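You operate a simulated robot arm through the tools that you are given. There is no shell and no other tool.

The job below is to be done with a simulated two-armed robot. You get a single attempt, and the scene is never put back.

JOB
Take the dark wooden block on the window bench top and put it away on the corner bench top. Switch the lower fan switch on. Close the far bench back left door. Put the fuse that says "10 AMP" from the far bench top on top of the brown clamp case and the fuse that says "20 AMP" on top of the grey weight there. Put the grating marked "600 /mm" from the far bench top on the third rack shelf from the top and the grating labelled "300 /mm" on the middle back table. Stack the tin marked "sand" from the far bench top on top of the tin marked "twine". Stack the tin marked "WAX" from the far bench top on top of the tin labelled "beads". Put the black stopper on the far bench top away on the bench three top. Pick up the large pink box with one hand, pass it to the other hand and put it on the far bench top. Any order will do. Set down upright: grating, large pink box.

Only the result counts: the job must be done as asked and must still hold three seconds after the hand-in. Knocking over, shifting, dropping, spilling or breaking anything else fails it. Lids that push on must go on centred and level and be pressed home; caps that screw on are set level and turned clockwise until they are tight.

ROBOT AND FRAMES
Two 7-joint arms with two-finger parallel grippers on one trunk, on a base that moves. Base frame: it is fixed to the floor where the robot stands at the start and does not move with it; the origin is under the middle of the robot, x ahead of it, y to its left, z up. Lengths are in m, angles in rad, forces in N, time in s.
The left shoulder is at the start at [0.05, 0.161, 1.098], the right one opposite. With the tool pointing down near the work surface each hand reaches from about 0.24 to 0.68 m from the robot's upright axis, wherever it stands, measured 20 degrees to its own side. Places, roughly: bench three top [0.2, 5.1, 0.8]; black stopper (5x5x4 cm) [3.7, 4.5, 0.8]; black tin, purple tin, yellow tin [2.75, 4, 0.75]; brown tin, pink tin, white tin [2.5, 4.75, 0.75]; clamp case [2.25, 4, 0.75]; corner bench top [-0.6, 1.7, 0.8]; dark wooden block (5x4x3 cm) [-2.8, 2.4, 0.8]; far bench back left door [2.1, 4, 0.4]; far bench top [2.9, 4.4, 0.8]; fuse [2, 4.25, 0.75]; grating [2.25, 4.75, 0.75]; large pink box [5.75, 4.75, 1]; lower fan switch [-5.5, 0.5, 1.2]; middle back table [4.8, 1.8, 0.7]; third rack shelf [5.7, 4.2, 0.9]; weight [2.25, 4.5, 0.75]. Payload 3.43 kg a hand.
Tool frame (each hand has its own): the origin (TCP) lies between the finger pads and is the grasp point; the fingertips stand 0.03 m ahead of it; z points along the fingers, y is the line along which they close. Largest opening 0.094 m; finger width 0.028, thickness 0.01; the body of the gripper, 0.05 by 0.096 m, starts 0.055 m behind the TCP.
Orientation is told as [roll, pitch, yaw] about the base's x, y, z axes, in that order, counted from this pose: with the fingers straight down and closing along the base's y, the tool's x points along the base's -x, its y along +y and its z along -z.

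CONTROLS
- The arms move only by the tool jog_arm. It takes "left_rows", "right_rows" or both (then of equal length, played together; a hand with none holds still); each is a list of rows, each a list of 3 entries, a list of its own where there are three numbers: the finger opening in m, from 0 to 0.094, then the shift along the base's x, y, z in m, then the turn, a rotation vector about the base's x, y, z in rad. In form: [[jaw, [x, y, z], [rx, ry, rz]], ...]. A call has 1 to 20 rows; each row is the pose to reach, as a shift and turn from the pose commanded when the call began. Each row takes 0.2 s and may step no farther than 0.05 m and 0.15 rad from the row before; otherwise, or with a gripper value out of range, the whole call is refused. Where a pose cannot be reached the arm comes as near as it can. A force on the tool above 40 N (or 10 N above the force at the start of the call, whichever is more), or a blocked arm, ends the call early, and 0.2 s more pass. The fingers move at their own pace (about 0.045 m/s each) and stop on an object; they squeeze with about 27 N. The grip force told is the motor's: it shows also when the fingers shut on nothing. Time passes only in rows, and 0.2 s behind the last, so rows that repeat a pose let the fingers close. The reply holds the time, the measured pose of the TCP, the force on the tool along the base axes, the opening and the grip force, in the units named above and with some noise, with the torque about the TCP (base axes, N m) and any sound that the robot's microphone picked up.
- Cameras (640 x 400 px; columns grow to the right, rows downward): "scene" is now at [0.1326, 0.0031, 1.231]; the picture's right is [0.02, -1.00, 0.00], its down [-0.46, -0.01, -0.89] and it looks along [0.89, 0.02, -0.46] (base axes); focal length 283 px, centre (320, 200). "left" rides on the left gripper at [0.076, -0.014, -0.103] in its tool frame; the picture's right is [0.18, 0.98, 0.00], its down [-0.75, 0.14, -0.64] and it looks along [-0.63, 0.12, 0.77] (tool axes); focal length 243 px, centre (320, 200). "right" rides on the right gripper at [0.076, 0.014, -0.103] in its tool frame; the picture's right is [-0.18, 0.98, 0.00], its down [-0.75, -0.14, -0.64] and it looks along [-0.63, -0.12, 0.77] (tool axes); focal length 243 px, centre (320, 200). There is no depth. A picture from a camera that has moved, and an enlarged one, comes with that camera's place and axes in the base frame and with its lens.
- snapshot(camera): a new picture of that camera. It takes no simulated time.
- slide_trunk(by): slides the trunk up (or, below 0, down) by that many m; the arms and the scene camera ride with it, the base frame stays. It gives what a move gives, with no picture.
- base_move(legs): drives the robot by 1 to 6 legs, each [ahead, left, turn to the left] in m, m and rad, along the robot's own axes; the way and the turn of a leg run together, so that a leg with both is an arc; at most 1.5 m and 3.142 rad a leg. The arms and the cameras ride along, it lands a little off, and it stops where it bumps. It gives what a move gives.
- turn_head(pan, tilt): turns the head with the scene camera to pan (to the left, within 1.396 rad either way) and tilt (down, from -0.506 to 1.204), counted from straight ahead of the robot. It gives what a move gives.
- close_up(camera, box): a new picture of the part [left, top, right, bottom] of that camera's present view, enlarged. It takes no simulated time.
- sign_off(): hands the job in; it is judged then, once.

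Places have to be worked out from the pictures, the camera data and where the tool is seen. Open the grippers and draw the arms clear of the work before you hand the job in, unless the task says otherwise.

The tools are called after "Emit:" as a command line: name --argument value ..., lists and objects as JSON in quotes. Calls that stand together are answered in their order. jog_arm: Moves the arms, as the interface text tells. Its arguments: {"type":"object","properties":{"left_rows":{"type":"array","items":{"type":"array"}},"right_rows":{"type":"array","items":{"type":"array"}}},"required":[]} The other tools are called the same way: slide_trunk (by) moves the trunk up or down; base_move (legs) drives the base; turn_head (pan, tilt) turns the head that bears the scene camera; snapshot (camera) takes a picture; close_up (camera, box) takes an enlarged picture of a part of a camera's view; sign_off () hands the job in.

At the start:

```text
t: 0.0
left_eef_pos: [0.3619, 0.1908, 1.0936]
left_tcp_rot: [0.001, 0.0, 0.001]
left_force: [-0.1, -0.3, -0.8]
left_torque: [0.02, 0.01, 0.02]
left_width: 0.094
left_gripper_force: 0.1
right_eef_pos: [0.3659, -0.1834, 1.0808]
right_tcp_rot: [-0.002, 0.0, -0.001]
right_force: [-0.1, 0.5, -0.4]
right_torque: [0.0, 0.01, 0.03]
right_width: 0.0941
right_gripper_force: 0.1
trunk travel left (down, up): [-0.125, 0.142]
robot x, y, heading: [0.0025, -0.0009, -0.0]
head pan, tilt (commanded): [0.021, 0.48]
```

scene: 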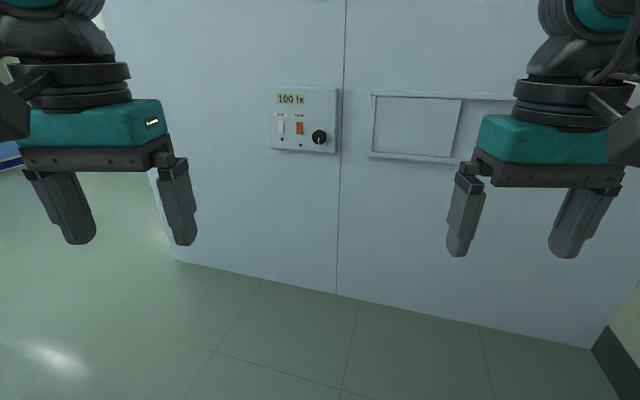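
right: 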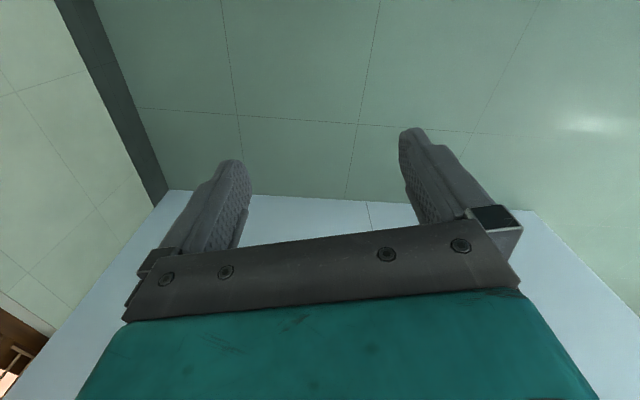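
left: 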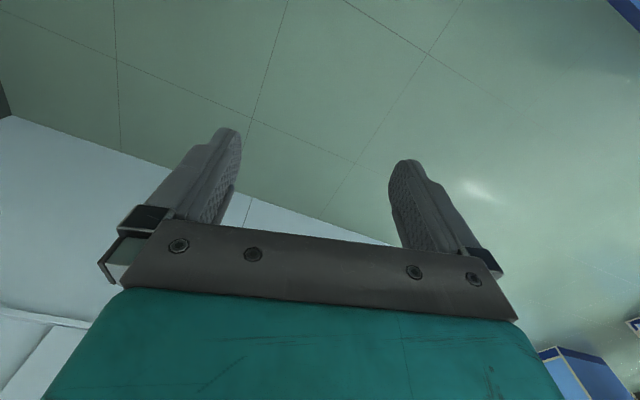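

I'll look around first. The scene view shows a wall/partition ahead with a panel; I turn the head left to see the room.

Emit:
turn_head --pan 1.2 --tilt 0.3

Emit:
snapshot --camera "scene"

Emit:
turn_head --pan 0.5 --tilt 0.2

Emit:
snapshot --camera "scene"

Emit:
turn_head --pan -0.9 --tilt 0.3

Emit:
snapshot --camera "scene"

```text
t: 1.4
left_eef_pos: [0.3624, 0.192, 1.0939]
left_tcp_rot: [0.002, 0.001, 0.001]
left_force: [-0.1, 0.7, -0.5]
left_torque: [0.01, 0.02, -0.02]
left_width: 0.0942
left_gripper_force: 0.1
right_eef_pos: [0.3666, -0.1835, 1.0802]
right_tcp_rot: [0.001, 0.0, 0.001]
right_force: [0.3, 0.0, 0.1]
right_torque: [-0.02, 0.0, -0.01]
right_width: 0.0941
right_gripper_force: 0.0
trunk travel left (down, up): [-0.125, 0.142]
robot x, y, heading: [-0.0031, -0.0002, 0.001]
head pan, tilt (commanded): [1.201, 0.3]
```

```text
taken
camera scene: at [0.075, 0.0882, 1.2476], right [0.93, -0.36, 0.0], down [-0.11, -0.28, -0.96], along [0.35, 0.89, -0.3], focal length 283 px, centre (320, 200)
```

scene: 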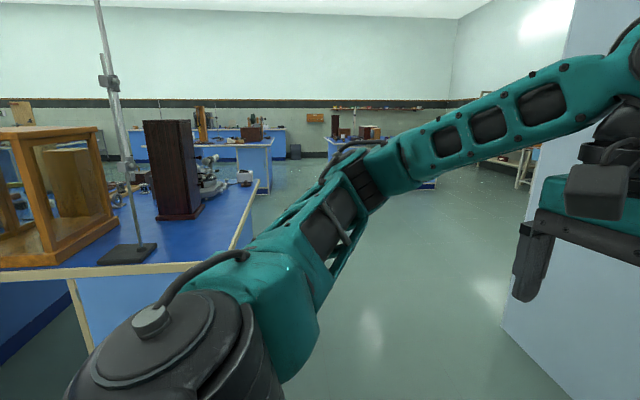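

```text
t: 2.5
left_eef_pos: [0.3619, 0.1923, 1.0938]
left_tcp_rot: [0.0, 0.001, -0.001]
left_force: [0.2, 0.1, -0.4]
left_torque: [0.02, -0.02, 0.02]
left_width: 0.0941
left_gripper_force: 0.0
right_eef_pos: [0.367, -0.1835, 1.0806]
right_tcp_rot: [0.001, 0.002, -0.001]
right_force: [0.7, 0.8, -0.2]
right_torque: [0.01, -0.02, 0.01]
right_width: 0.0941
right_gripper_force: 0.1
trunk travel left (down, up): [-0.125, 0.142]
robot x, y, heading: [-0.001, -0.0008, -0.004]
head pan, tilt (commanded): [0.499, 0.201]
```

```text
taken
camera scene: at [0.123, 0.0459, 1.2569], right [0.48, -0.88, 0.0], down [-0.17, -0.1, -0.98], along [0.86, 0.47, -0.2], focal length 283 px, centre (320, 200)
```

scene: 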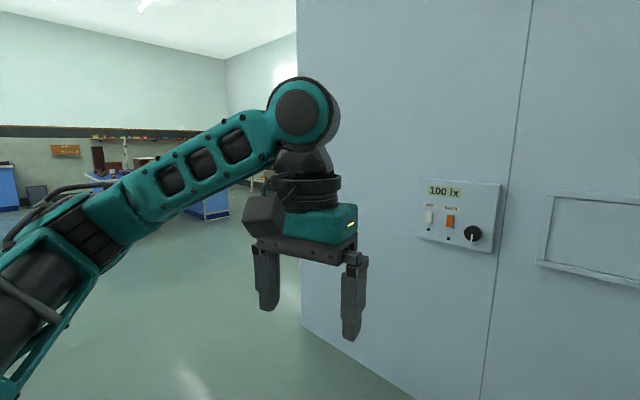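

```text
t: 4.0
left_eef_pos: [0.3621, 0.1923, 1.0944]
left_tcp_rot: [0.001, 0.0, 0.0]
left_force: [-0.2, -0.4, 0.2]
left_torque: [0.02, 0.02, 0.02]
left_width: 0.0942
left_gripper_force: 0.1
right_eef_pos: [0.3673, -0.1835, 1.0811]
right_tcp_rot: [0.0, 0.001, 0.0]
right_force: [0.8, -0.1, 0.7]
right_torque: [-0.01, 0.0, -0.01]
right_width: 0.0939
right_gripper_force: 0.1
trunk travel left (down, up): [-0.125, 0.142]
robot x, y, heading: [0.0006, 0.0013, -0.002]
head pan, tilt (commanded): [-0.901, 0.3]
```

```text
taken
camera scene: at [0.0993, -0.0719, 1.2476], right [-0.78, -0.62, 0.0], down [-0.18, 0.23, -0.96], along [0.59, -0.75, -0.3], focal length 283 px, centre (320, 200)
```

scene: 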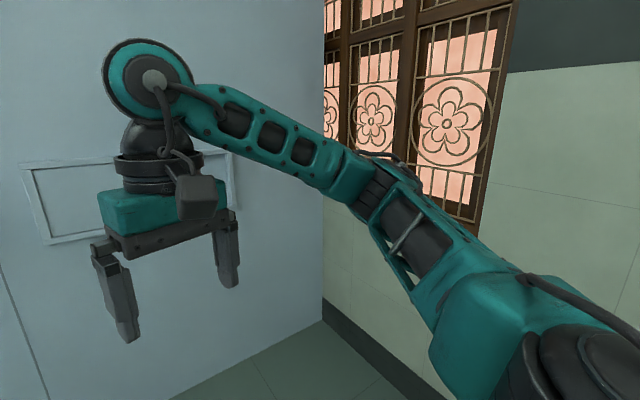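

The arms block much of the view, so I turn the base in place (clearance ~0.9 m to the bench and partition) to look at the rest of the room.

Emit:
base_move --legs '[[0, 0, 1.571]]'

Emit:
turn_head --pan 0.0 --tilt 0.25

Emit:
snapshot --camera "scene"

Emit:
turn_head --pan -0.5 --tilt 0.25

Emit:
snapshot --camera "scene"

Emit:
turn_head --pan 0.6 --tilt 0.25

Emit:
snapshot --camera "scene"

```text
t: 8.2
left_eef_pos: [-0.1819, 0.3679, 1.0935]
left_tcp_rot: [0.0, -0.002, 1.543]
left_force: [-1.3, -0.3, 0.3]
left_torque: [0.01, 0.01, 0.0]
left_width: 0.0941
left_gripper_force: 0.1
right_eef_pos: [0.1939, 0.3608, 1.0808]
right_tcp_rot: [0.001, -0.001, 1.54]
right_force: [-0.1, 0.3, -0.1]
right_torque: [-0.01, -0.01, 0.0]
right_width: 0.094
right_gripper_force: 0.0
trunk travel left (down, up): [-0.125, 0.142]
robot x, y, heading: [0.0012, -0.0024, 1.542]
head pan, tilt (commanded): [-0.901, 0.3]
```

```text
t: 9.3
left_eef_pos: [-0.1807, 0.3682, 1.0923]
left_tcp_rot: [0.0, 0.0, 1.542]
left_force: [-0.1, 0.0, -0.4]
left_torque: [0.05, 0.01, 0.0]
left_width: 0.094
left_gripper_force: 0.2
right_eef_pos: [0.1946, 0.3609, 1.0809]
right_tcp_rot: [-0.001, 0.001, 1.542]
right_force: [-0.3, 0.1, 0.1]
right_torque: [-0.03, 0.04, -0.03]
right_width: 0.094
right_gripper_force: 0.0
trunk travel left (down, up): [-0.125, 0.142]
robot x, y, heading: [-0.0012, -0.0031, 1.541]
head pan, tilt (commanded): [0.0, 0.25]
```

```text
taken
camera scene: at [0.0052, 0.1345, 1.2523], right [1.0, -0.03, 0.0], down [-0.01, -0.25, -0.97], along [0.03, 0.97, -0.25], focal length 283 px, centre (320, 200)
```

scene: 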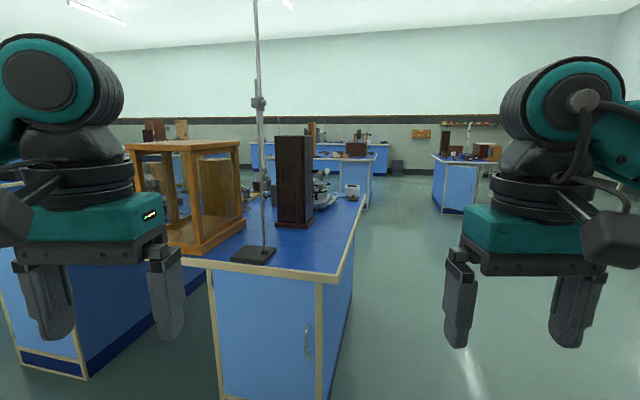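

```text
t: 10.3
left_eef_pos: [-0.181, 0.3675, 1.0926]
left_tcp_rot: [0.001, 0.0, 1.544]
left_force: [0.3, 0.4, 0.4]
left_torque: [0.01, 0.02, -0.02]
left_width: 0.0943
left_gripper_force: 0.0
right_eef_pos: [0.194, 0.3605, 1.0817]
right_tcp_rot: [0.001, 0.0, 1.541]
right_force: [-0.4, 1.0, -0.3]
right_torque: [-0.01, -0.01, -0.01]
right_width: 0.0938
right_gripper_force: 0.1
trunk travel left (down, up): [-0.125, 0.142]
robot x, y, heading: [-0.0018, -0.0022, 1.542]
head pan, tilt (commanded): [-0.499, 0.25]
```

```text
taken
camera scene: at [0.0494, 0.1219, 1.2523], right [0.86, -0.5, 0.0], down [-0.12, -0.21, -0.97], along [0.49, 0.84, -0.25], focal length 283 px, centre (320, 200)
```

scene: 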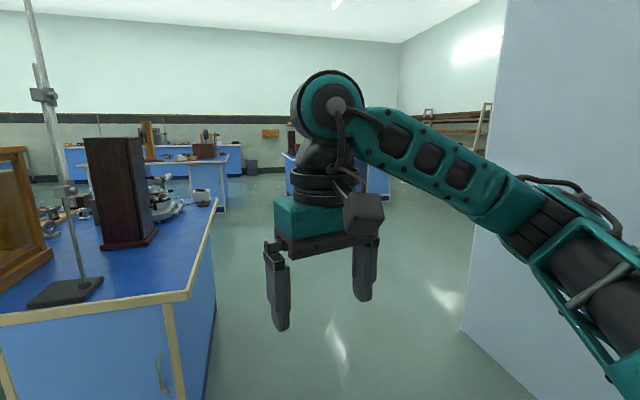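

```text
t: 11.6
left_eef_pos: [-0.1811, 0.3677, 1.0936]
left_tcp_rot: [0.002, 0.0, 1.545]
left_force: [0.8, 0.4, 0.9]
left_torque: [0.02, 0.01, -0.02]
left_width: 0.0939
left_gripper_force: 0.1
right_eef_pos: [0.1936, 0.3601, 1.0811]
right_tcp_rot: [-0.001, -0.001, 1.541]
right_force: [0.1, 0.5, 0.2]
right_torque: [0.01, 0.0, -0.04]
right_width: 0.0938
right_gripper_force: 0.0
trunk travel left (down, up): [-0.125, 0.142]
robot x, y, heading: [-0.0015, 0.0024, 1.542]
head pan, tilt (commanded): [0.6, 0.25]
```

```text
taken
camera scene: at [-0.048, 0.1198, 1.2523], right [0.84, 0.54, 0.0], down [0.13, -0.21, -0.97], along [-0.52, 0.82, -0.25], focal length 283 px, centre (320, 200)
```

scene: 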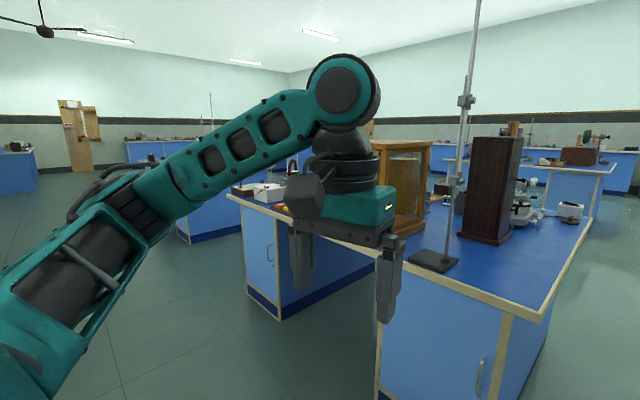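

I turn further left to see the window bench and fan-switch side of the room.

Emit:
base_move --legs '[[0, 0, 1.3]]'

Emit:
turn_head --pan 0.0 --tilt 0.25

Emit:
snapshot --camera "scene"

Emit:
turn_head --pan 0.4 --tilt 0.4

Emit:
snapshot --camera "scene"

Emit:
turn_head --pan -0.6 --tilt 0.3

Emit:
snapshot --camera "scene"

```text
t: 15.2
left_eef_pos: [-0.4027, -0.0691, 1.0942]
left_tcp_rot: [0.0, 0.0, 2.826]
left_force: [-0.3, 0.4, -0.2]
left_torque: [0.0, -0.01, -0.02]
left_width: 0.094
left_gripper_force: 0.0
right_eef_pos: [-0.2915, 0.2889, 1.0811]
right_tcp_rot: [0.001, 0.0, 2.826]
right_force: [-1.1, 0.0, 0.5]
right_torque: [0.02, -0.04, -0.01]
right_width: 0.0939
right_gripper_force: 0.0
trunk travel left (down, up): [-0.125, 0.142]
robot x, y, heading: [-0.0013, -0.0002, 2.828]
head pan, tilt (commanded): [0.6, 0.25]
```

```text
t: 16.2
left_eef_pos: [-0.4042, -0.0687, 1.0931]
left_tcp_rot: [0.001, 0.001, 2.824]
left_force: [-0.6, -0.7, -0.2]
left_torque: [0.0, 0.0, -0.01]
left_width: 0.0938
left_gripper_force: 0.1
right_eef_pos: [-0.2916, 0.2881, 1.0807]
right_tcp_rot: [0.0, -0.001, 2.826]
right_force: [0.8, 0.4, -0.1]
right_torque: [-0.01, -0.01, 0.05]
right_width: 0.0941
right_gripper_force: 0.0
trunk travel left (down, up): [-0.125, 0.142]
robot x, y, heading: [-0.0029, 0.0005, 2.825]
head pan, tilt (commanded): [0.0, 0.25]
```

```text
taken
camera scene: at [-0.1256, 0.0425, 1.2523], right [0.31, 0.95, 0.0], down [0.23, -0.08, -0.97], along [-0.92, 0.3, -0.25], focal length 283 px, centre (320, 200)
```

scene: 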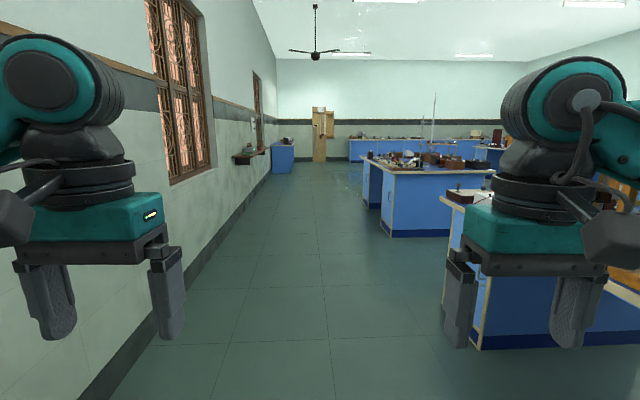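

```text
t: 17.1
left_eef_pos: [-0.4036, -0.0694, 1.0931]
left_tcp_rot: [-0.002, 0.001, 2.826]
left_force: [0.1, -0.4, 0.0]
left_torque: [-0.03, -0.01, 0.01]
left_width: 0.0941
left_gripper_force: 0.1
right_eef_pos: [-0.2913, 0.287, 1.0808]
right_tcp_rot: [0.001, 0.001, 2.825]
right_force: [-0.8, 0.3, -0.1]
right_torque: [-0.04, 0.01, -0.02]
right_width: 0.094
right_gripper_force: 0.1
trunk travel left (down, up): [-0.125, 0.142]
robot x, y, heading: [0.001, -0.0041, 2.828]
head pan, tilt (commanded): [0.4, 0.4]
```

```text
taken
camera scene: at [-0.1291, 0.0059, 1.2384], right [-0.08, 1.0, 0.0], down [0.39, 0.03, -0.92], along [-0.92, -0.08, -0.39], focal length 283 px, centre (320, 200)
```

scene: 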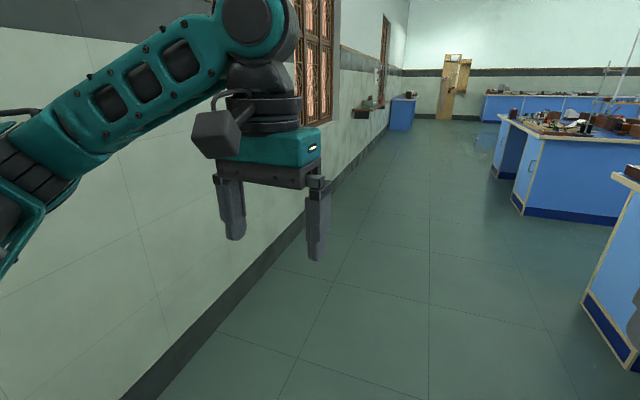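

```text
t: 18.3
left_eef_pos: [-0.4039, -0.0699, 1.0938]
left_tcp_rot: [0.001, -0.001, 2.827]
left_force: [-0.1, -0.5, -0.4]
left_torque: [0.0, 0.0, -0.01]
left_width: 0.0938
left_gripper_force: 0.1
right_eef_pos: [-0.2911, 0.2879, 1.0806]
right_tcp_rot: [0.0, -0.001, 2.825]
right_force: [-0.3, -0.3, -0.7]
right_torque: [0.01, -0.01, -0.02]
right_width: 0.094
right_gripper_force: 0.0
trunk travel left (down, up): [-0.125, 0.142]
robot x, y, heading: [0.0002, -0.0018, 2.822]
head pan, tilt (commanded): [-0.6, 0.3]
```

```text
taken
camera scene: at [-0.0938, 0.0876, 1.2476], right [0.79, 0.61, 0.0], down [0.18, -0.23, -0.96], along [-0.58, 0.76, -0.3], focal length 283 px, centre (320, 200)
```

scene: 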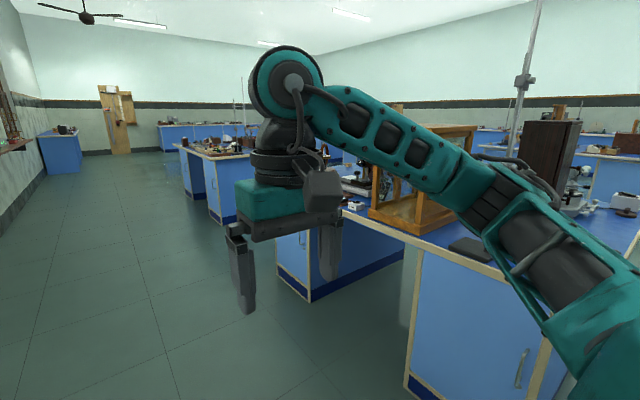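

Let me take close-ups of the fan-switch area and the window bench from here before driving.

Emit:
turn_head --pan 0.0 --tilt 0.1

Emit:
close_up --camera "scene" --box '[200, 140, 360, 240]'

Emit:
close_up --camera "scene" --box '[340, 140, 500, 240]'

```text
t: 19.3
left_eef_pos: [-0.4026, -0.07, 1.0935]
left_tcp_rot: [0.0, 0.0, 2.825]
left_force: [-0.3, 0.2, 0.0]
left_torque: [0.0, 0.01, -0.01]
left_width: 0.094
left_gripper_force: 0.1
right_eef_pos: [-0.2921, 0.2883, 1.0818]
right_tcp_rot: [0.001, 0.0, 2.825]
right_force: [-0.6, -0.5, -0.7]
right_torque: [0.03, 0.01, 0.03]
right_width: 0.0938
right_gripper_force: 0.0
trunk travel left (down, up): [-0.125, 0.142]
robot x, y, heading: [-0.0014, 0.0005, 2.827]
head pan, tilt (commanded): [0.0, 0.099]
```

```text
4.00 times, centred on (280, 190) of scene
camera zoom: at [-0.1243, 0.0423, 1.2662], right [0.31, 0.95, 0.0], down [0.09, -0.03, -0.99], along [-0.95, 0.31, -0.1], focal length 1133 px, centre (480, 240)
```

zoom: 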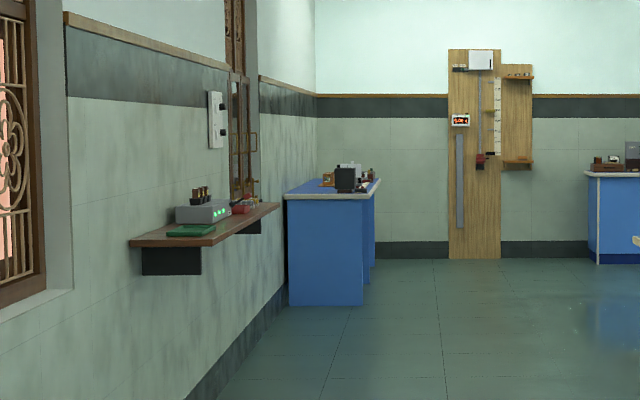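

```text
4.00 times, centred on (420, 190) of scene
camera zoom: at [-0.1243, 0.0423, 1.2662], right [0.31, 0.95, 0.0], down [0.09, -0.03, -0.99], along [-0.95, 0.31, -0.1], focal length 1133 px, centre (-80, 240)
```

zoom: 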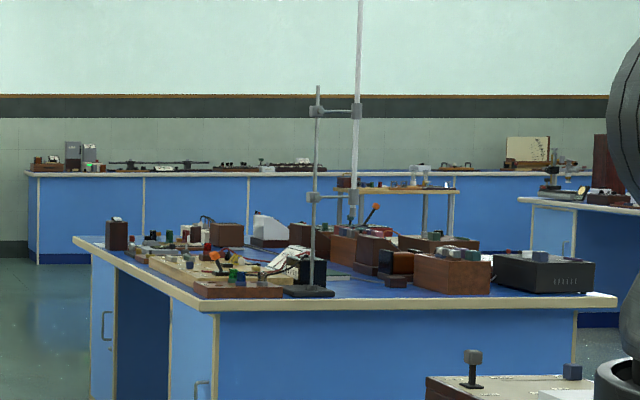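

The fan panel is on the window wall just past the dark wall shelf; the aisle ahead is clear by about 0.7 m on each side. I drive down the aisle.

Emit:
base_move --legs '[[1.5, 0, 0], [1.5, 0, 0], [1.0, 0, 0]]'

Emit:
snapshot --camera "scene"

```text
t: 38.5
left_eef_pos: [-4.1793, 1.1875, 1.0934]
left_tcp_rot: [0.0, 0.002, 2.815]
left_force: [-0.3, 0.0, 0.0]
left_torque: [0.03, 0.02, -0.01]
left_width: 0.0941
left_gripper_force: 0.1
right_eef_pos: [-4.0631, 1.5455, 1.0814]
right_tcp_rot: [0.0, 0.0, 2.814]
right_force: [0.0, -0.7, -0.5]
right_torque: [0.0, 0.01, -0.01]
right_width: 0.0941
right_gripper_force: 0.2
trunk travel left (down, up): [-0.125, 0.142]
robot x, y, heading: [-3.7724, 1.253, 2.821]
head pan, tilt (commanded): [0.0, 0.099]
```

```text
taken
camera scene: at [-3.8984, 1.2972, 1.2662], right [0.32, 0.95, 0.0], down [0.09, -0.03, -0.99], along [-0.94, 0.32, -0.1], focal length 283 px, centre (320, 200)
```

scene: 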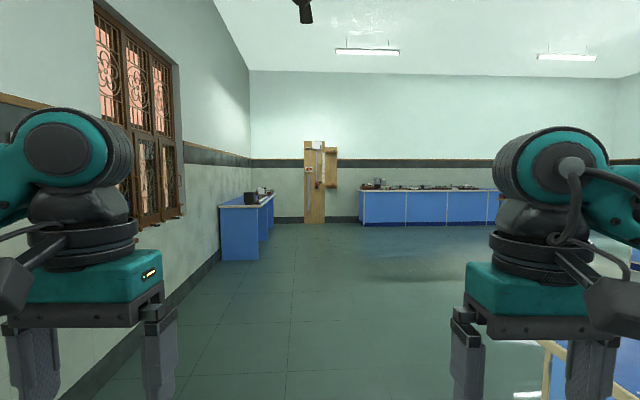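

I go on 1.2 m and turn left to face the window wall, keeping ~1.2 m from it.

Emit:
base_move --legs '[[1.2, 0, 0], [0, 0, 1.6]]'

Emit:
snapshot --camera "scene"

```text
t: 48.4
left_eef_pos: [-4.8385, 1.2358, 1.0941]
left_tcp_rot: [-0.002, 0.0, -1.875]
left_force: [-0.2, 0.5, 0.2]
left_torque: [0.03, -0.01, 0.01]
left_width: 0.094
left_gripper_force: 0.0
right_eef_pos: [-5.1963, 1.345, 1.0813]
right_tcp_rot: [-0.001, 0.0, -1.875]
right_force: [-0.2, -0.2, -0.8]
right_torque: [0.01, 0.01, -0.02]
right_width: 0.0942
right_gripper_force: 0.1
trunk travel left (down, up): [-0.125, 0.142]
robot x, y, heading: [-4.9093, 1.6399, -1.876]
head pan, tilt (commanded): [0.0, 0.099]
```

```text
taken
camera scene: at [-4.9511, 1.5149, 1.2663], right [-0.95, 0.3, 0.0], down [0.03, 0.09, -1.0], along [-0.3, -0.95, -0.1], focal length 283 px, centre (320, 200)
```

scene: 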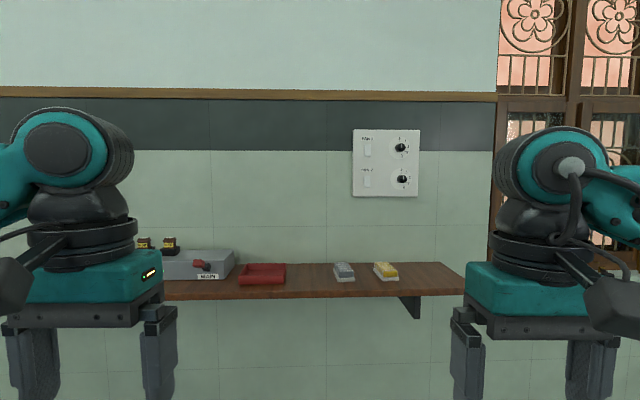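

Emit:
close_up --camera "scene" --box '[336, 115, 440, 205]'

```text
4.44 times, centred on (388, 160) of scene
camera zoom: at [-4.9511, 1.5149, 1.2663], right [-0.95, 0.3, 0.0], down [0.03, 0.09, -1.0], along [-0.3, -0.95, -0.1], focal length 1259 px, centre (18, 378)
```

zoom: 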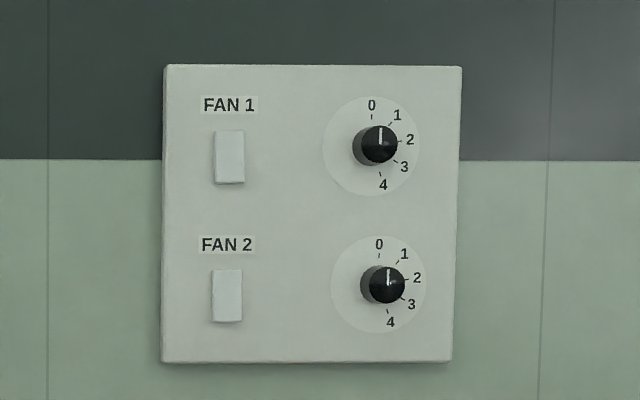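

The lower switch (FAN 2) is a rocker about 1.26 m ahead and 0.19 m to the right. I raise the right hand to horizontal, fingers closed, pointing at the wall.

Emit:
jog_arm --right_rows '[[0, [-0.005, -0.015, 0.01], [-0.125, 0.039, 0]], [0, [-0.01, -0.03, 0.02], [-0.25, 0.0785, 0]], [0, [-0.014, -0.045, 0.03], [-0.375, 0.118, 0]], [0, [-0.019, -0.06, 0.04], [-0.5, 0.157, 0]], [0, [-0.024, -0.075, 0.05], [-0.624, 0.196, 0]], [0, [-0.028, -0.09, 0.06], [-0.749, 0.2355, 0]], [0, [-0.033, -0.105, 0.07], [-0.874, 0.275, 0]], [0, [-0.038, -0.12, 0.08], [-0.999, 0.314, 0]], [0, [-0.043, -0.135, 0.09], [-1.124, 0.353, 0]], [0, [-0.047, -0.15, 0.1], [-1.249, 0.3925, 0]], [0, [-0.052, -0.165, 0.11], [-1.374, 0.432, 0]], [0, [-0.057, -0.181, 0.12], [-1.4987, 0.471, 0]]]'

Emit:
snapshot --camera "scene"

Emit:
snapshot --camera "right"

```text
t: 51.0
left_eef_pos: [-4.8393, 1.2362, 1.0944]
left_tcp_rot: [0.0, -0.001, -1.875]
left_force: [0.0, 0.9, -0.4]
left_torque: [-0.03, 0.05, 0.0]
left_width: 0.094
left_gripper_force: 0.1
right_eef_pos: [-5.2542, 1.1641, 1.2016]
right_tcp_rot: [-2.827, -1.568, 0.95]
right_force: [-0.2, 0.4, 0.5]
right_torque: [0.01, -0.01, 0.02]
right_width: 0.0
right_gripper_force: 26.9
trunk travel left (down, up): [-0.125, 0.142]
robot x, y, heading: [-4.9125, 1.6421, -1.876]
head pan, tilt (commanded): [0.0, 0.099]
```

```text
taken
camera scene: at [-4.9512, 1.5147, 1.2662], right [-0.95, 0.3, 0.0], down [0.03, 0.1, -0.99], along [-0.3, -0.95, -0.1], focal length 283 px, centre (320, 200)
```

scene: 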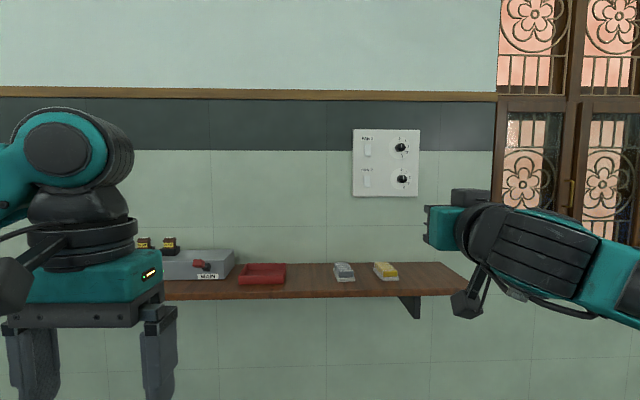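

```text
taken
camera right: at [-5.2111, 1.2575, 1.1254], right [0.94, -0.29, 0.18], down [0.06, 0.66, 0.75], along [-0.34, -0.69, 0.63], focal length 243 px, centre (320, 200)
```

right: 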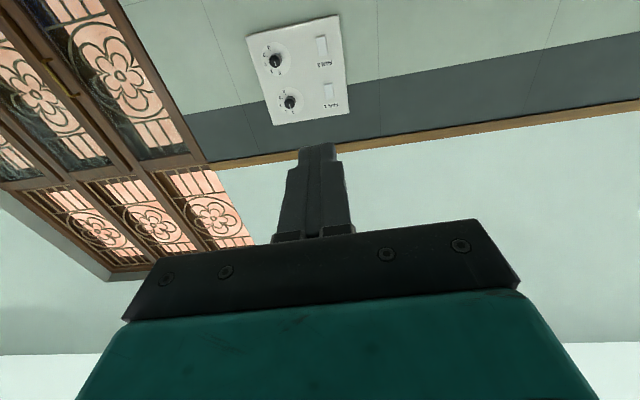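

Triangulating from both cameras puts the FAN 2 rocker at about (-5.468, 0.497, 1.231). I drive ahead 0.57 m so the fingertips come ~0.1 m from the panel.

Emit:
base_move --legs '[[0.57, 0, 0]]'

Emit:
snapshot --camera "scene"

Emit:
snapshot --camera "right"

```text
t: 54.3
left_eef_pos: [-5.0116, 0.6904, 1.093]
left_tcp_rot: [0.001, -0.001, -1.875]
left_force: [0.2, 0.1, 0.4]
left_torque: [0.01, 0.02, 0.0]
left_width: 0.0942
left_gripper_force: 0.0
right_eef_pos: [-5.4265, 0.6179, 1.2005]
right_tcp_rot: [-1.392, -1.57, -0.482]
right_force: [0.4, -0.6, 0.1]
right_torque: [0.0, 0.02, -0.01]
right_width: 0.0
right_gripper_force: 26.9
trunk travel left (down, up): [-0.125, 0.142]
robot x, y, heading: [-5.0872, 1.0909, -1.876]
head pan, tilt (commanded): [0.0, 0.099]
```

```text
taken
camera scene: at [-5.1231, 0.9684, 1.2662], right [-0.95, 0.3, 0.0], down [0.03, 0.1, -0.99], along [-0.3, -0.95, -0.1], focal length 283 px, centre (320, 200)
```

scene: 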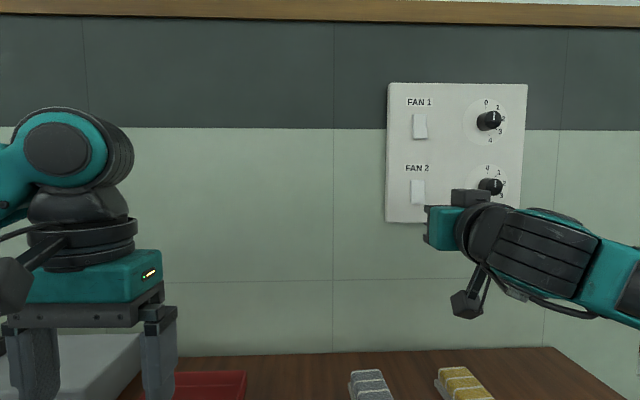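

```text
taken
camera right: at [-5.383, 0.7116, 1.1252], right [0.94, -0.3, 0.18], down [0.06, 0.65, 0.75], along [-0.34, -0.7, 0.63], focal length 243 px, centre (320, 200)
```

right: 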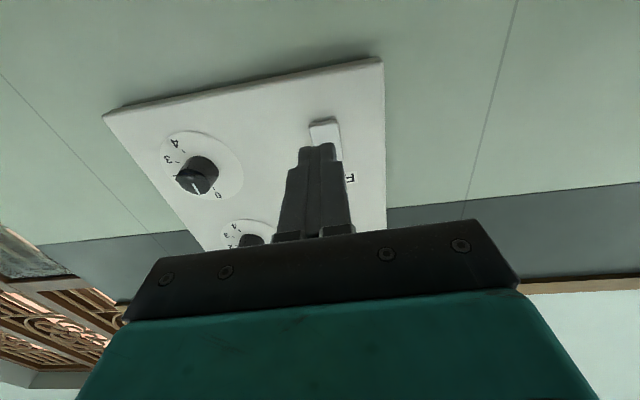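

Emit:
close_up --camera "scene" --box '[390, 90, 470, 215]'

Emit:
close_up --camera "right" --box '[270, 90, 390, 190]'

```text
3.20 times, centred on (430, 152) of scene
camera zoom: at [-5.1231, 0.9684, 1.2662], right [-0.95, 0.3, 0.0], down [0.03, 0.1, -0.99], along [-0.3, -0.95, -0.1], focal length 907 px, centre (-32, 352)
```

zoom: 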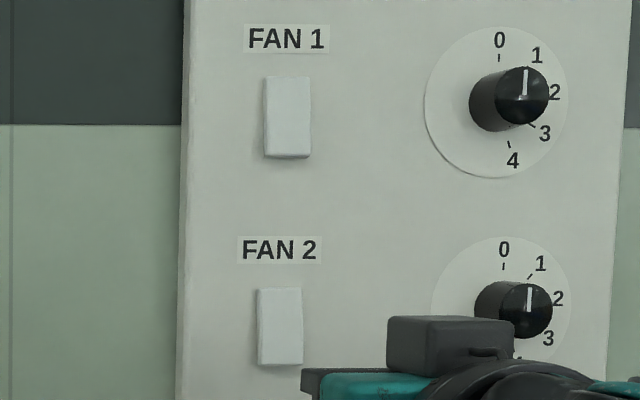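

```text
4.00 times, centred on (330, 140) of right
camera zoom: at [-5.383, 0.7116, 1.1252], right [0.94, -0.3, 0.18], down [0.06, 0.65, 0.75], along [-0.34, -0.7, 0.63], focal length 970 px, centre (280, 440)
```

zoom: 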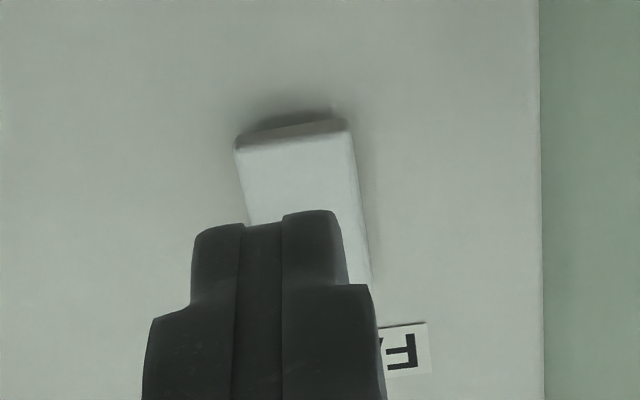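

The rocker's lower end sticks out, at about (-5.457, 0.517, 1.21); the fingertips are laterally aligned and ~0.077 m short. I raise 12 mm and push slowly forward.

Emit:
jog_arm --right_rows '[[0, [0, 0, 0.012], [0, 0, 0]], [0, [-0.009, -0.0286, 0.012], [0, 0, 0]], [0, [-0.018, -0.0572, 0.012], [0, 0, 0]], [0, [-0.021, -0.0668, 0.012], [0, 0, 0]], [0, [-0.0225, -0.0715, 0.012], [0, 0, 0]], [0, [-0.024, -0.0763, 0.012], [0, 0, 0]], [0, [-0.0255, -0.0811, 0.012], [0, 0, 0]], [0, [-0.0255, -0.0811, 0.012], [0, 0, 0]]]'

Emit:
close_up --camera "scene" --box '[390, 90, 470, 215]'

Emit:
snapshot --camera "right"

```text
t: 55.7
left_eef_pos: [-5.0098, 0.6929, 1.0953]
left_tcp_rot: [0.001, -0.005, -1.876]
left_force: [-0.1, -0.3, 0.6]
left_torque: [-0.02, -0.01, 0.0]
left_width: 0.0943
left_gripper_force: 0.0
right_eef_pos: [-5.449, 0.5498, 1.213]
right_tcp_rot: [-0.625, -1.567, -1.249]
right_force: [3.0, 22.7, -4.0]
right_torque: [-0.2, 0.01, 0.06]
right_width: 0.0002
right_gripper_force: 26.8
trunk travel left (down, up): [-0.125, 0.142]
robot x, y, heading: [-5.0852, 1.0926, -1.876]
head pan, tilt (commanded): [0.0, 0.099]
stopped in row 6 (right hand): the force on the tool passed its limit at 46 N (the readings are from after the stop); the commanded pose is now the measured one
```

```text
3.20 times, centred on (430, 152) of scene
camera zoom: at [-5.1229, 0.9728, 1.2667], right [-0.95, 0.3, 0.0], down [0.03, 0.09, -1.0], along [-0.3, -0.95, -0.1], focal length 907 px, centre (-32, 352)
```

zoom: 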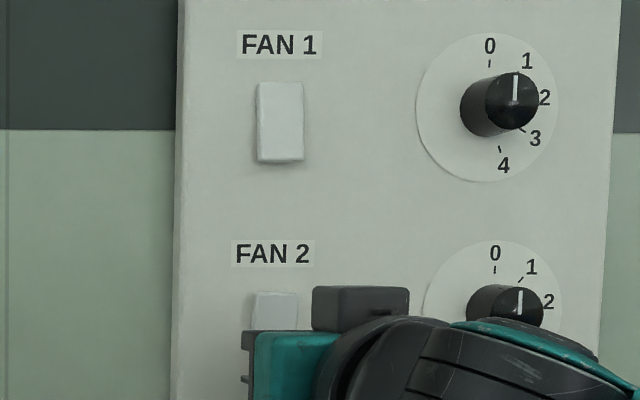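

```text
taken
camera right: at [-5.4051, 0.6433, 1.137], right [0.94, -0.29, 0.18], down [0.06, 0.65, 0.76], along [-0.34, -0.7, 0.63], focal length 243 px, centre (320, 200)
```

right: 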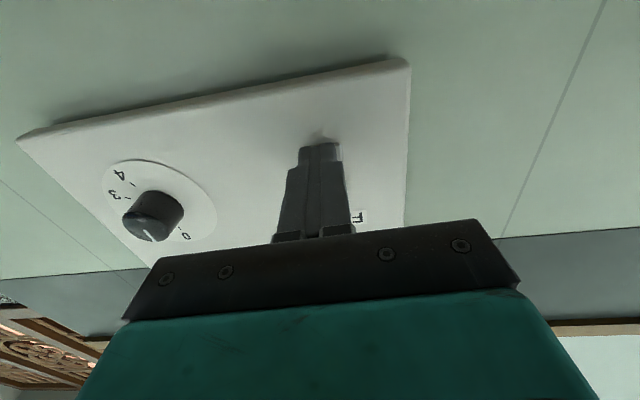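

The push ended at 46 N against the rocker; I back off to see whether it has flipped.

Emit:
jog_arm --right_rows '[[0, [0.009, 0.0286, -0.01], [0, 0, 0]], [0, [0.018, 0.0572, -0.03], [0, 0, 0]], [0, [0.027, 0.0859, -0.06], [0, 0, 0]]]'

Emit:
close_up --camera "scene" --box '[390, 90, 470, 215]'

Emit:
snapshot --camera "right"

```text
t: 56.5
left_eef_pos: [-5.0075, 0.6899, 1.0943]
left_tcp_rot: [-0.005, -0.001, -1.874]
left_force: [1.0, -0.6, 0.2]
left_torque: [-0.02, 0.12, -0.03]
left_width: 0.0938
left_gripper_force: 0.0
right_eef_pos: [-5.3966, 0.6219, 1.167]
right_tcp_rot: [1.929, -1.554, 2.522]
right_force: [-7.7, 0.7, -3.3]
right_torque: [-0.24, 0.09, 0.6]
right_width: 0.0
right_gripper_force: 27.9
right hand out of reach, approached as far as the arm can: row 3
trunk travel left (down, up): [-0.125, 0.142]
robot x, y, heading: [-5.0876, 1.0938, -1.877]
head pan, tilt (commanded): [0.0, 0.099]
```

```text
3.20 times, centred on (430, 152) of scene
camera zoom: at [-5.1187, 0.969, 1.2665], right [-0.95, 0.3, 0.0], down [0.03, 0.1, -1.0], along [-0.3, -0.95, -0.1], focal length 907 px, centre (-32, 352)
```

zoom: 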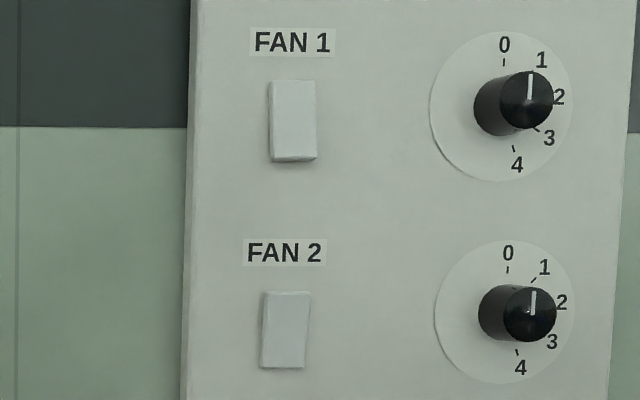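

```text
taken
camera right: at [-5.3558, 0.7172, 1.0911], right [0.95, -0.25, 0.2], down [0.02, 0.66, 0.75], along [-0.32, -0.7, 0.63], focal length 243 px, centre (320, 200)
```

right: 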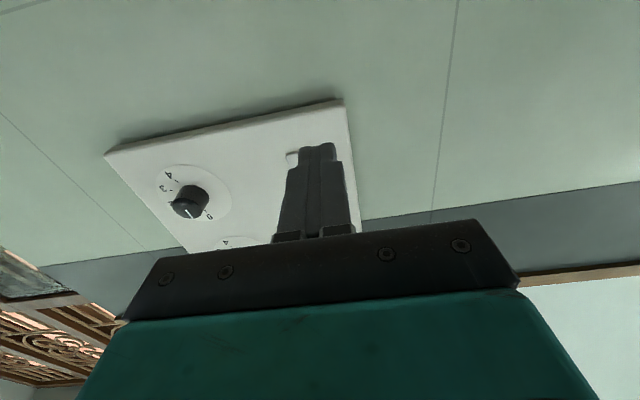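

FAN 2's rocker now leans the other way (top edge out, bottom flush). I zoom in to verify both rockers.

Emit:
close_up --camera "scene" --box '[404, 100, 440, 122]'

Emit:
close_up --camera "scene" --box '[400, 165, 440, 210]'

Emit:
close_up --camera "right" --box '[260, 120, 360, 200]'

```text
16.00 times, centred on (422, 111) of scene
camera zoom: at [-5.1187, 0.969, 1.2665], right [-0.95, 0.3, 0.0], down [0.03, 0.1, -1.0], along [-0.3, -0.95, -0.1], focal length 4534 px, centre (-1312, 1624)
```

zoom: 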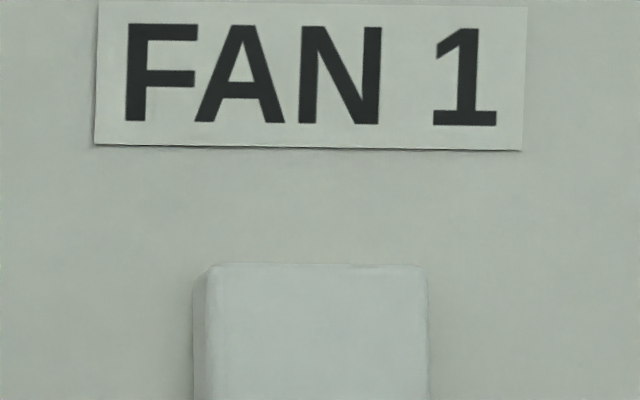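

```text
8.89 times, centred on (420, 188) of scene
camera zoom: at [-5.1187, 0.969, 1.2665], right [-0.95, 0.3, 0.0], down [0.03, 0.1, -1.0], along [-0.3, -0.95, -0.1], focal length 2519 px, centre (-569, 311)
```

zoom: 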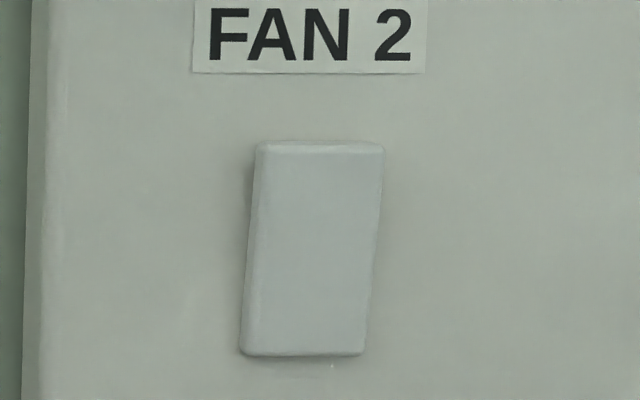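

```text
5.00 times, centred on (310, 160) of right
camera zoom: at [-5.3558, 0.7172, 1.0911], right [0.95, -0.25, 0.2], down [0.02, 0.66, 0.75], along [-0.32, -0.7, 0.63], focal length 1213 px, centre (370, 400)
```

zoom: 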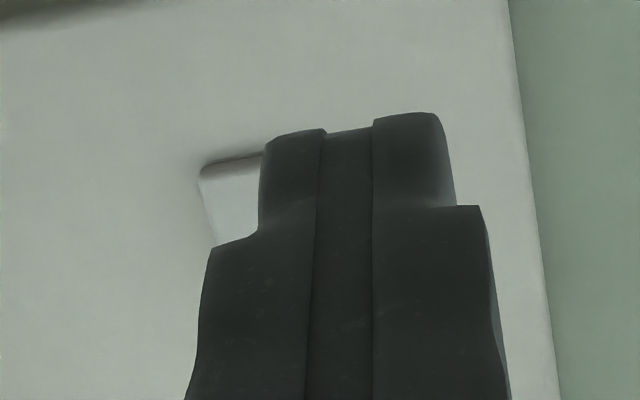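

FAN 2 is clearly flipped on. I back the base off 0.55 m and bring the right arm back to pointing down.

Emit:
base_move --legs '[[-0.55, 0, 0]]'

Emit:
jog_arm --right_rows '[[0, [-0.002, -0.005, 0.03], [0.0, 0.0, 0]], [0, [0.0, 0.01, 0.028], [0.125, -0.039, 0]], [0, [0.002, 0.025, 0.02], [0.25, -0.0785, 0]], [0, [0.004, 0.04, 0.01], [0.375, -0.118, 0]], [0, [0.006, 0.055, 0.0], [0.5, -0.157, 0]], [0, [0.008, 0.07, -0.01], [0.624, -0.196, 0]], [0, [0.01, 0.085, -0.02], [0.749, -0.2355, 0]], [0, [0.012, 0.1, -0.03], [0.874, -0.275, 0]], [0, [0.014, 0.115, -0.04], [0.999, -0.314, 0]], [0, [0.016, 0.13, -0.05], [1.124, -0.353, 0]], [0, [0.018, 0.145, -0.06], [1.249, -0.3925, 0]], [0, [0.02, 0.16, -0.07], [1.374, -0.432, 0]], [0, [0.0225, 0.1776, -0.085], [1.4987, -0.471, 0]], [0, [0.0225, 0.1776, -0.085], [1.4987, -0.471, 0]]]'

Emit:
snapshot --camera "scene"

```text
t: 59.7
left_eef_pos: [-4.8424, 1.2194, 1.0932]
left_tcp_rot: [0.0, 0.0, -1.873]
left_force: [0.2, -0.2, -0.5]
left_torque: [0.01, -0.03, 0.04]
left_width: 0.0941
left_gripper_force: 0.0
right_eef_pos: [-5.2456, 1.1506, 1.1544]
right_tcp_rot: [-0.105, -1.558, -1.75]
right_force: [0.5, -0.5, 0.3]
right_torque: [0.01, -0.01, 0.01]
right_width: 0.0001
right_gripper_force: 27.0
trunk travel left (down, up): [-0.125, 0.142]
robot x, y, heading: [-4.9164, 1.6187, -1.872]
head pan, tilt (commanded): [0.0, 0.099]
```

```text
t: 62.7
left_eef_pos: [-4.8438, 1.2184, 1.0935]
left_tcp_rot: [0.0, 0.0, -1.874]
left_force: [0.1, 0.5, 0.5]
left_torque: [0.01, 0.0, 0.01]
left_width: 0.0941
left_gripper_force: 0.0
right_eef_pos: [-5.2231, 1.3287, 1.0706]
right_tcp_rot: [0.021, 0.016, -1.873]
right_force: [0.5, 0.5, 0.4]
right_torque: [0.04, -0.04, -0.04]
right_width: 0.0
right_gripper_force: 26.7
trunk travel left (down, up): [-0.125, 0.142]
robot x, y, heading: [-4.9181, 1.6233, -1.876]
head pan, tilt (commanded): [0.0, 0.099]
```

```text
taken
camera scene: at [-4.9569, 1.4967, 1.2663], right [-0.95, 0.3, 0.0], down [0.03, 0.09, -1.0], along [-0.3, -0.95, -0.1], focal length 283 px, centre (320, 200)
```

scene: 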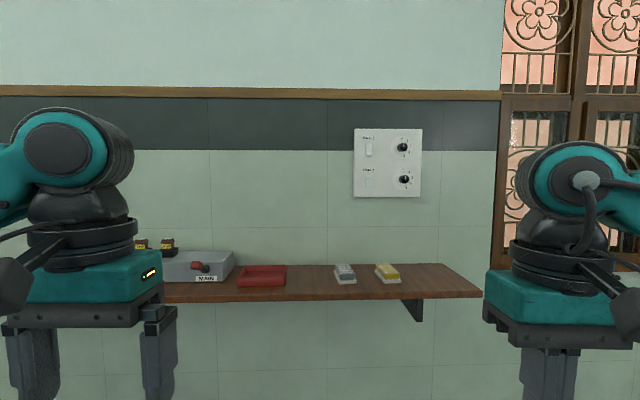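

I correct the small tilt of the right hand and open it, then turn to face the window bench.

Emit:
jog_arm --right_rows '[[0.094, [0, 0, 0.01], [-0.009, 0.0248, 0]], [0.094, [0, 0, 0.01], [-0.009, 0.0248, 0]], [0.094, [0, 0, 0.01], [-0.009, 0.0248, 0]], [0.094, [0, 0, 0.01], [-0.009, 0.0248, 0]], [0.094, [0, 0, 0.01], [-0.009, 0.0248, 0]]]'

Emit:
base_move --legs '[[0, 0, 2.3]]'

Emit:
snapshot --camera "scene"

Emit:
close_up --camera "scene" --box '[180, 150, 440, 312]'

```text
t: 63.9
left_eef_pos: [-4.8441, 1.2187, 1.0933]
left_tcp_rot: [0.001, -0.001, -1.872]
left_force: [0.0, 1.0, -0.2]
left_torque: [0.0, 0.01, 0.01]
left_width: 0.0941
left_gripper_force: 0.1
right_eef_pos: [-5.2235, 1.3285, 1.0807]
right_tcp_rot: [-0.001, -0.004, -1.875]
right_force: [-0.7, -0.1, -0.7]
right_torque: [0.0, 0.03, 0.04]
right_width: 0.094
right_gripper_force: 0.1
trunk travel left (down, up): [-0.125, 0.142]
robot x, y, heading: [-4.9213, 1.6205, -1.871]
head pan, tilt (commanded): [0.0, 0.099]
```

```text
t: 69.7
left_eef_pos: [-4.6682, 1.9459, 1.0943]
left_tcp_rot: [0.001, 0.001, 0.427]
left_force: [0.8, -0.4, -1.0]
left_torque: [0.01, 0.03, 0.02]
left_width: 0.0941
left_gripper_force: 0.0
right_eef_pos: [-4.4976, 1.5897, 1.0817]
right_tcp_rot: [-0.002, -0.002, 0.424]
right_force: [0.1, 0.6, -0.1]
right_torque: [0.0, 0.03, 0.0]
right_width: 0.0942
right_gripper_force: 0.1
trunk travel left (down, up): [-0.125, 0.142]
robot x, y, heading: [-4.9177, 1.6261, 0.423]
head pan, tilt (commanded): [0.0, 0.099]
```

```text
taken
camera scene: at [-4.7974, 1.6773, 1.2663], right [0.41, -0.91, 0.0], down [-0.09, -0.04, -1.0], along [0.91, 0.41, -0.1], focal length 283 px, centre (320, 200)
```

scene: 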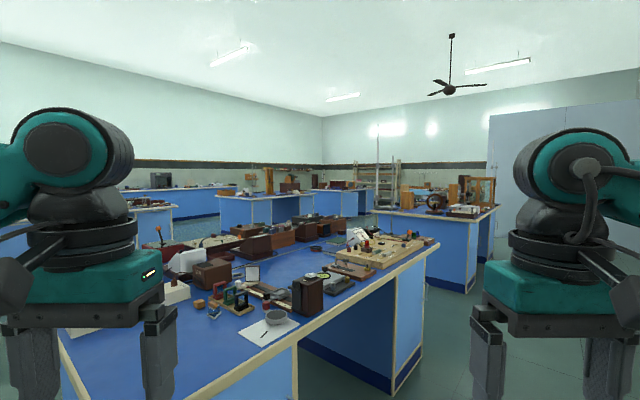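

```text
2.46 times, centred on (310, 231) of scene
camera zoom: at [-4.7974, 1.6773, 1.2663], right [0.41, -0.91, 0.0], down [-0.09, -0.04, -1.0], along [0.91, 0.41, -0.1], focal length 698 px, centre (345, 124)
```

zoom: 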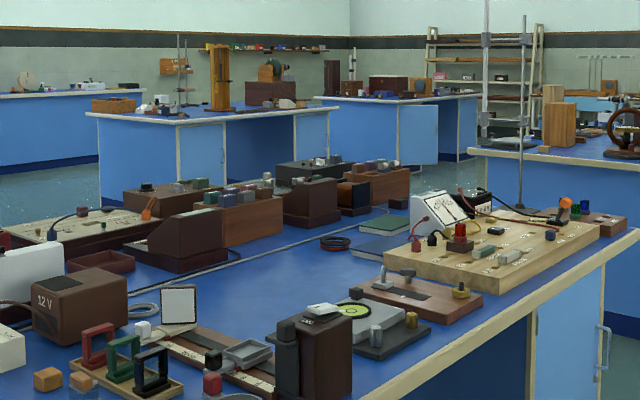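

The small dark block sits near the right-hand end of this bench (≈(-2.80, 2.36)), beside a retort stand. I'll go along the aisle to that end: turn to align with the aisle and drive past the bench corner.

Emit:
base_move --legs '[[0, 0, -0.69], [1.5, 0, 0], [1.2, 0, 0]]'

Emit:
snapshot --camera "scene"

```text
t: 84.7
left_eef_pos: [-1.8843, 1.1005, 1.0946]
left_tcp_rot: [0.0, 0.0, -0.216]
left_force: [0.0, -0.1, 0.1]
left_torque: [-0.04, 0.01, 0.01]
left_width: 0.094
left_gripper_force: 0.0
right_eef_pos: [-1.9613, 0.7141, 1.0802]
right_tcp_rot: [-0.002, -0.004, -0.218]
right_force: [0.4, -0.5, 0.2]
right_torque: [0.0, 0.05, -0.01]
right_width: 0.0939
right_gripper_force: 0.0
trunk travel left (down, up): [-0.125, 0.142]
robot x, y, heading: [-2.2795, 0.992, -0.226]
head pan, tilt (commanded): [0.0, 0.099]
```

```text
taken
camera scene: at [-2.1491, 0.9652, 1.2662], right [-0.22, -0.98, 0.0], down [-0.1, 0.02, -0.99], along [0.97, -0.22, -0.1], focal length 283 px, centre (320, 200)
```

scene: 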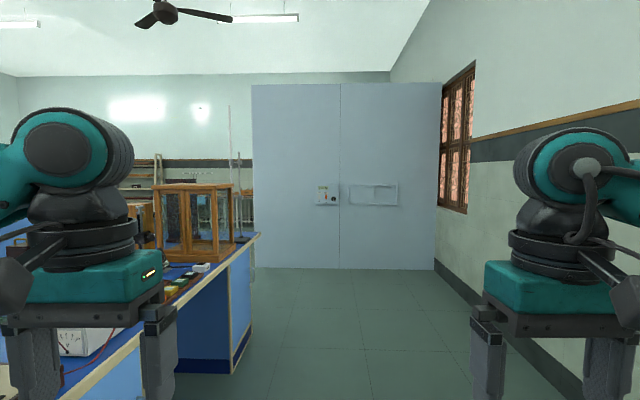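

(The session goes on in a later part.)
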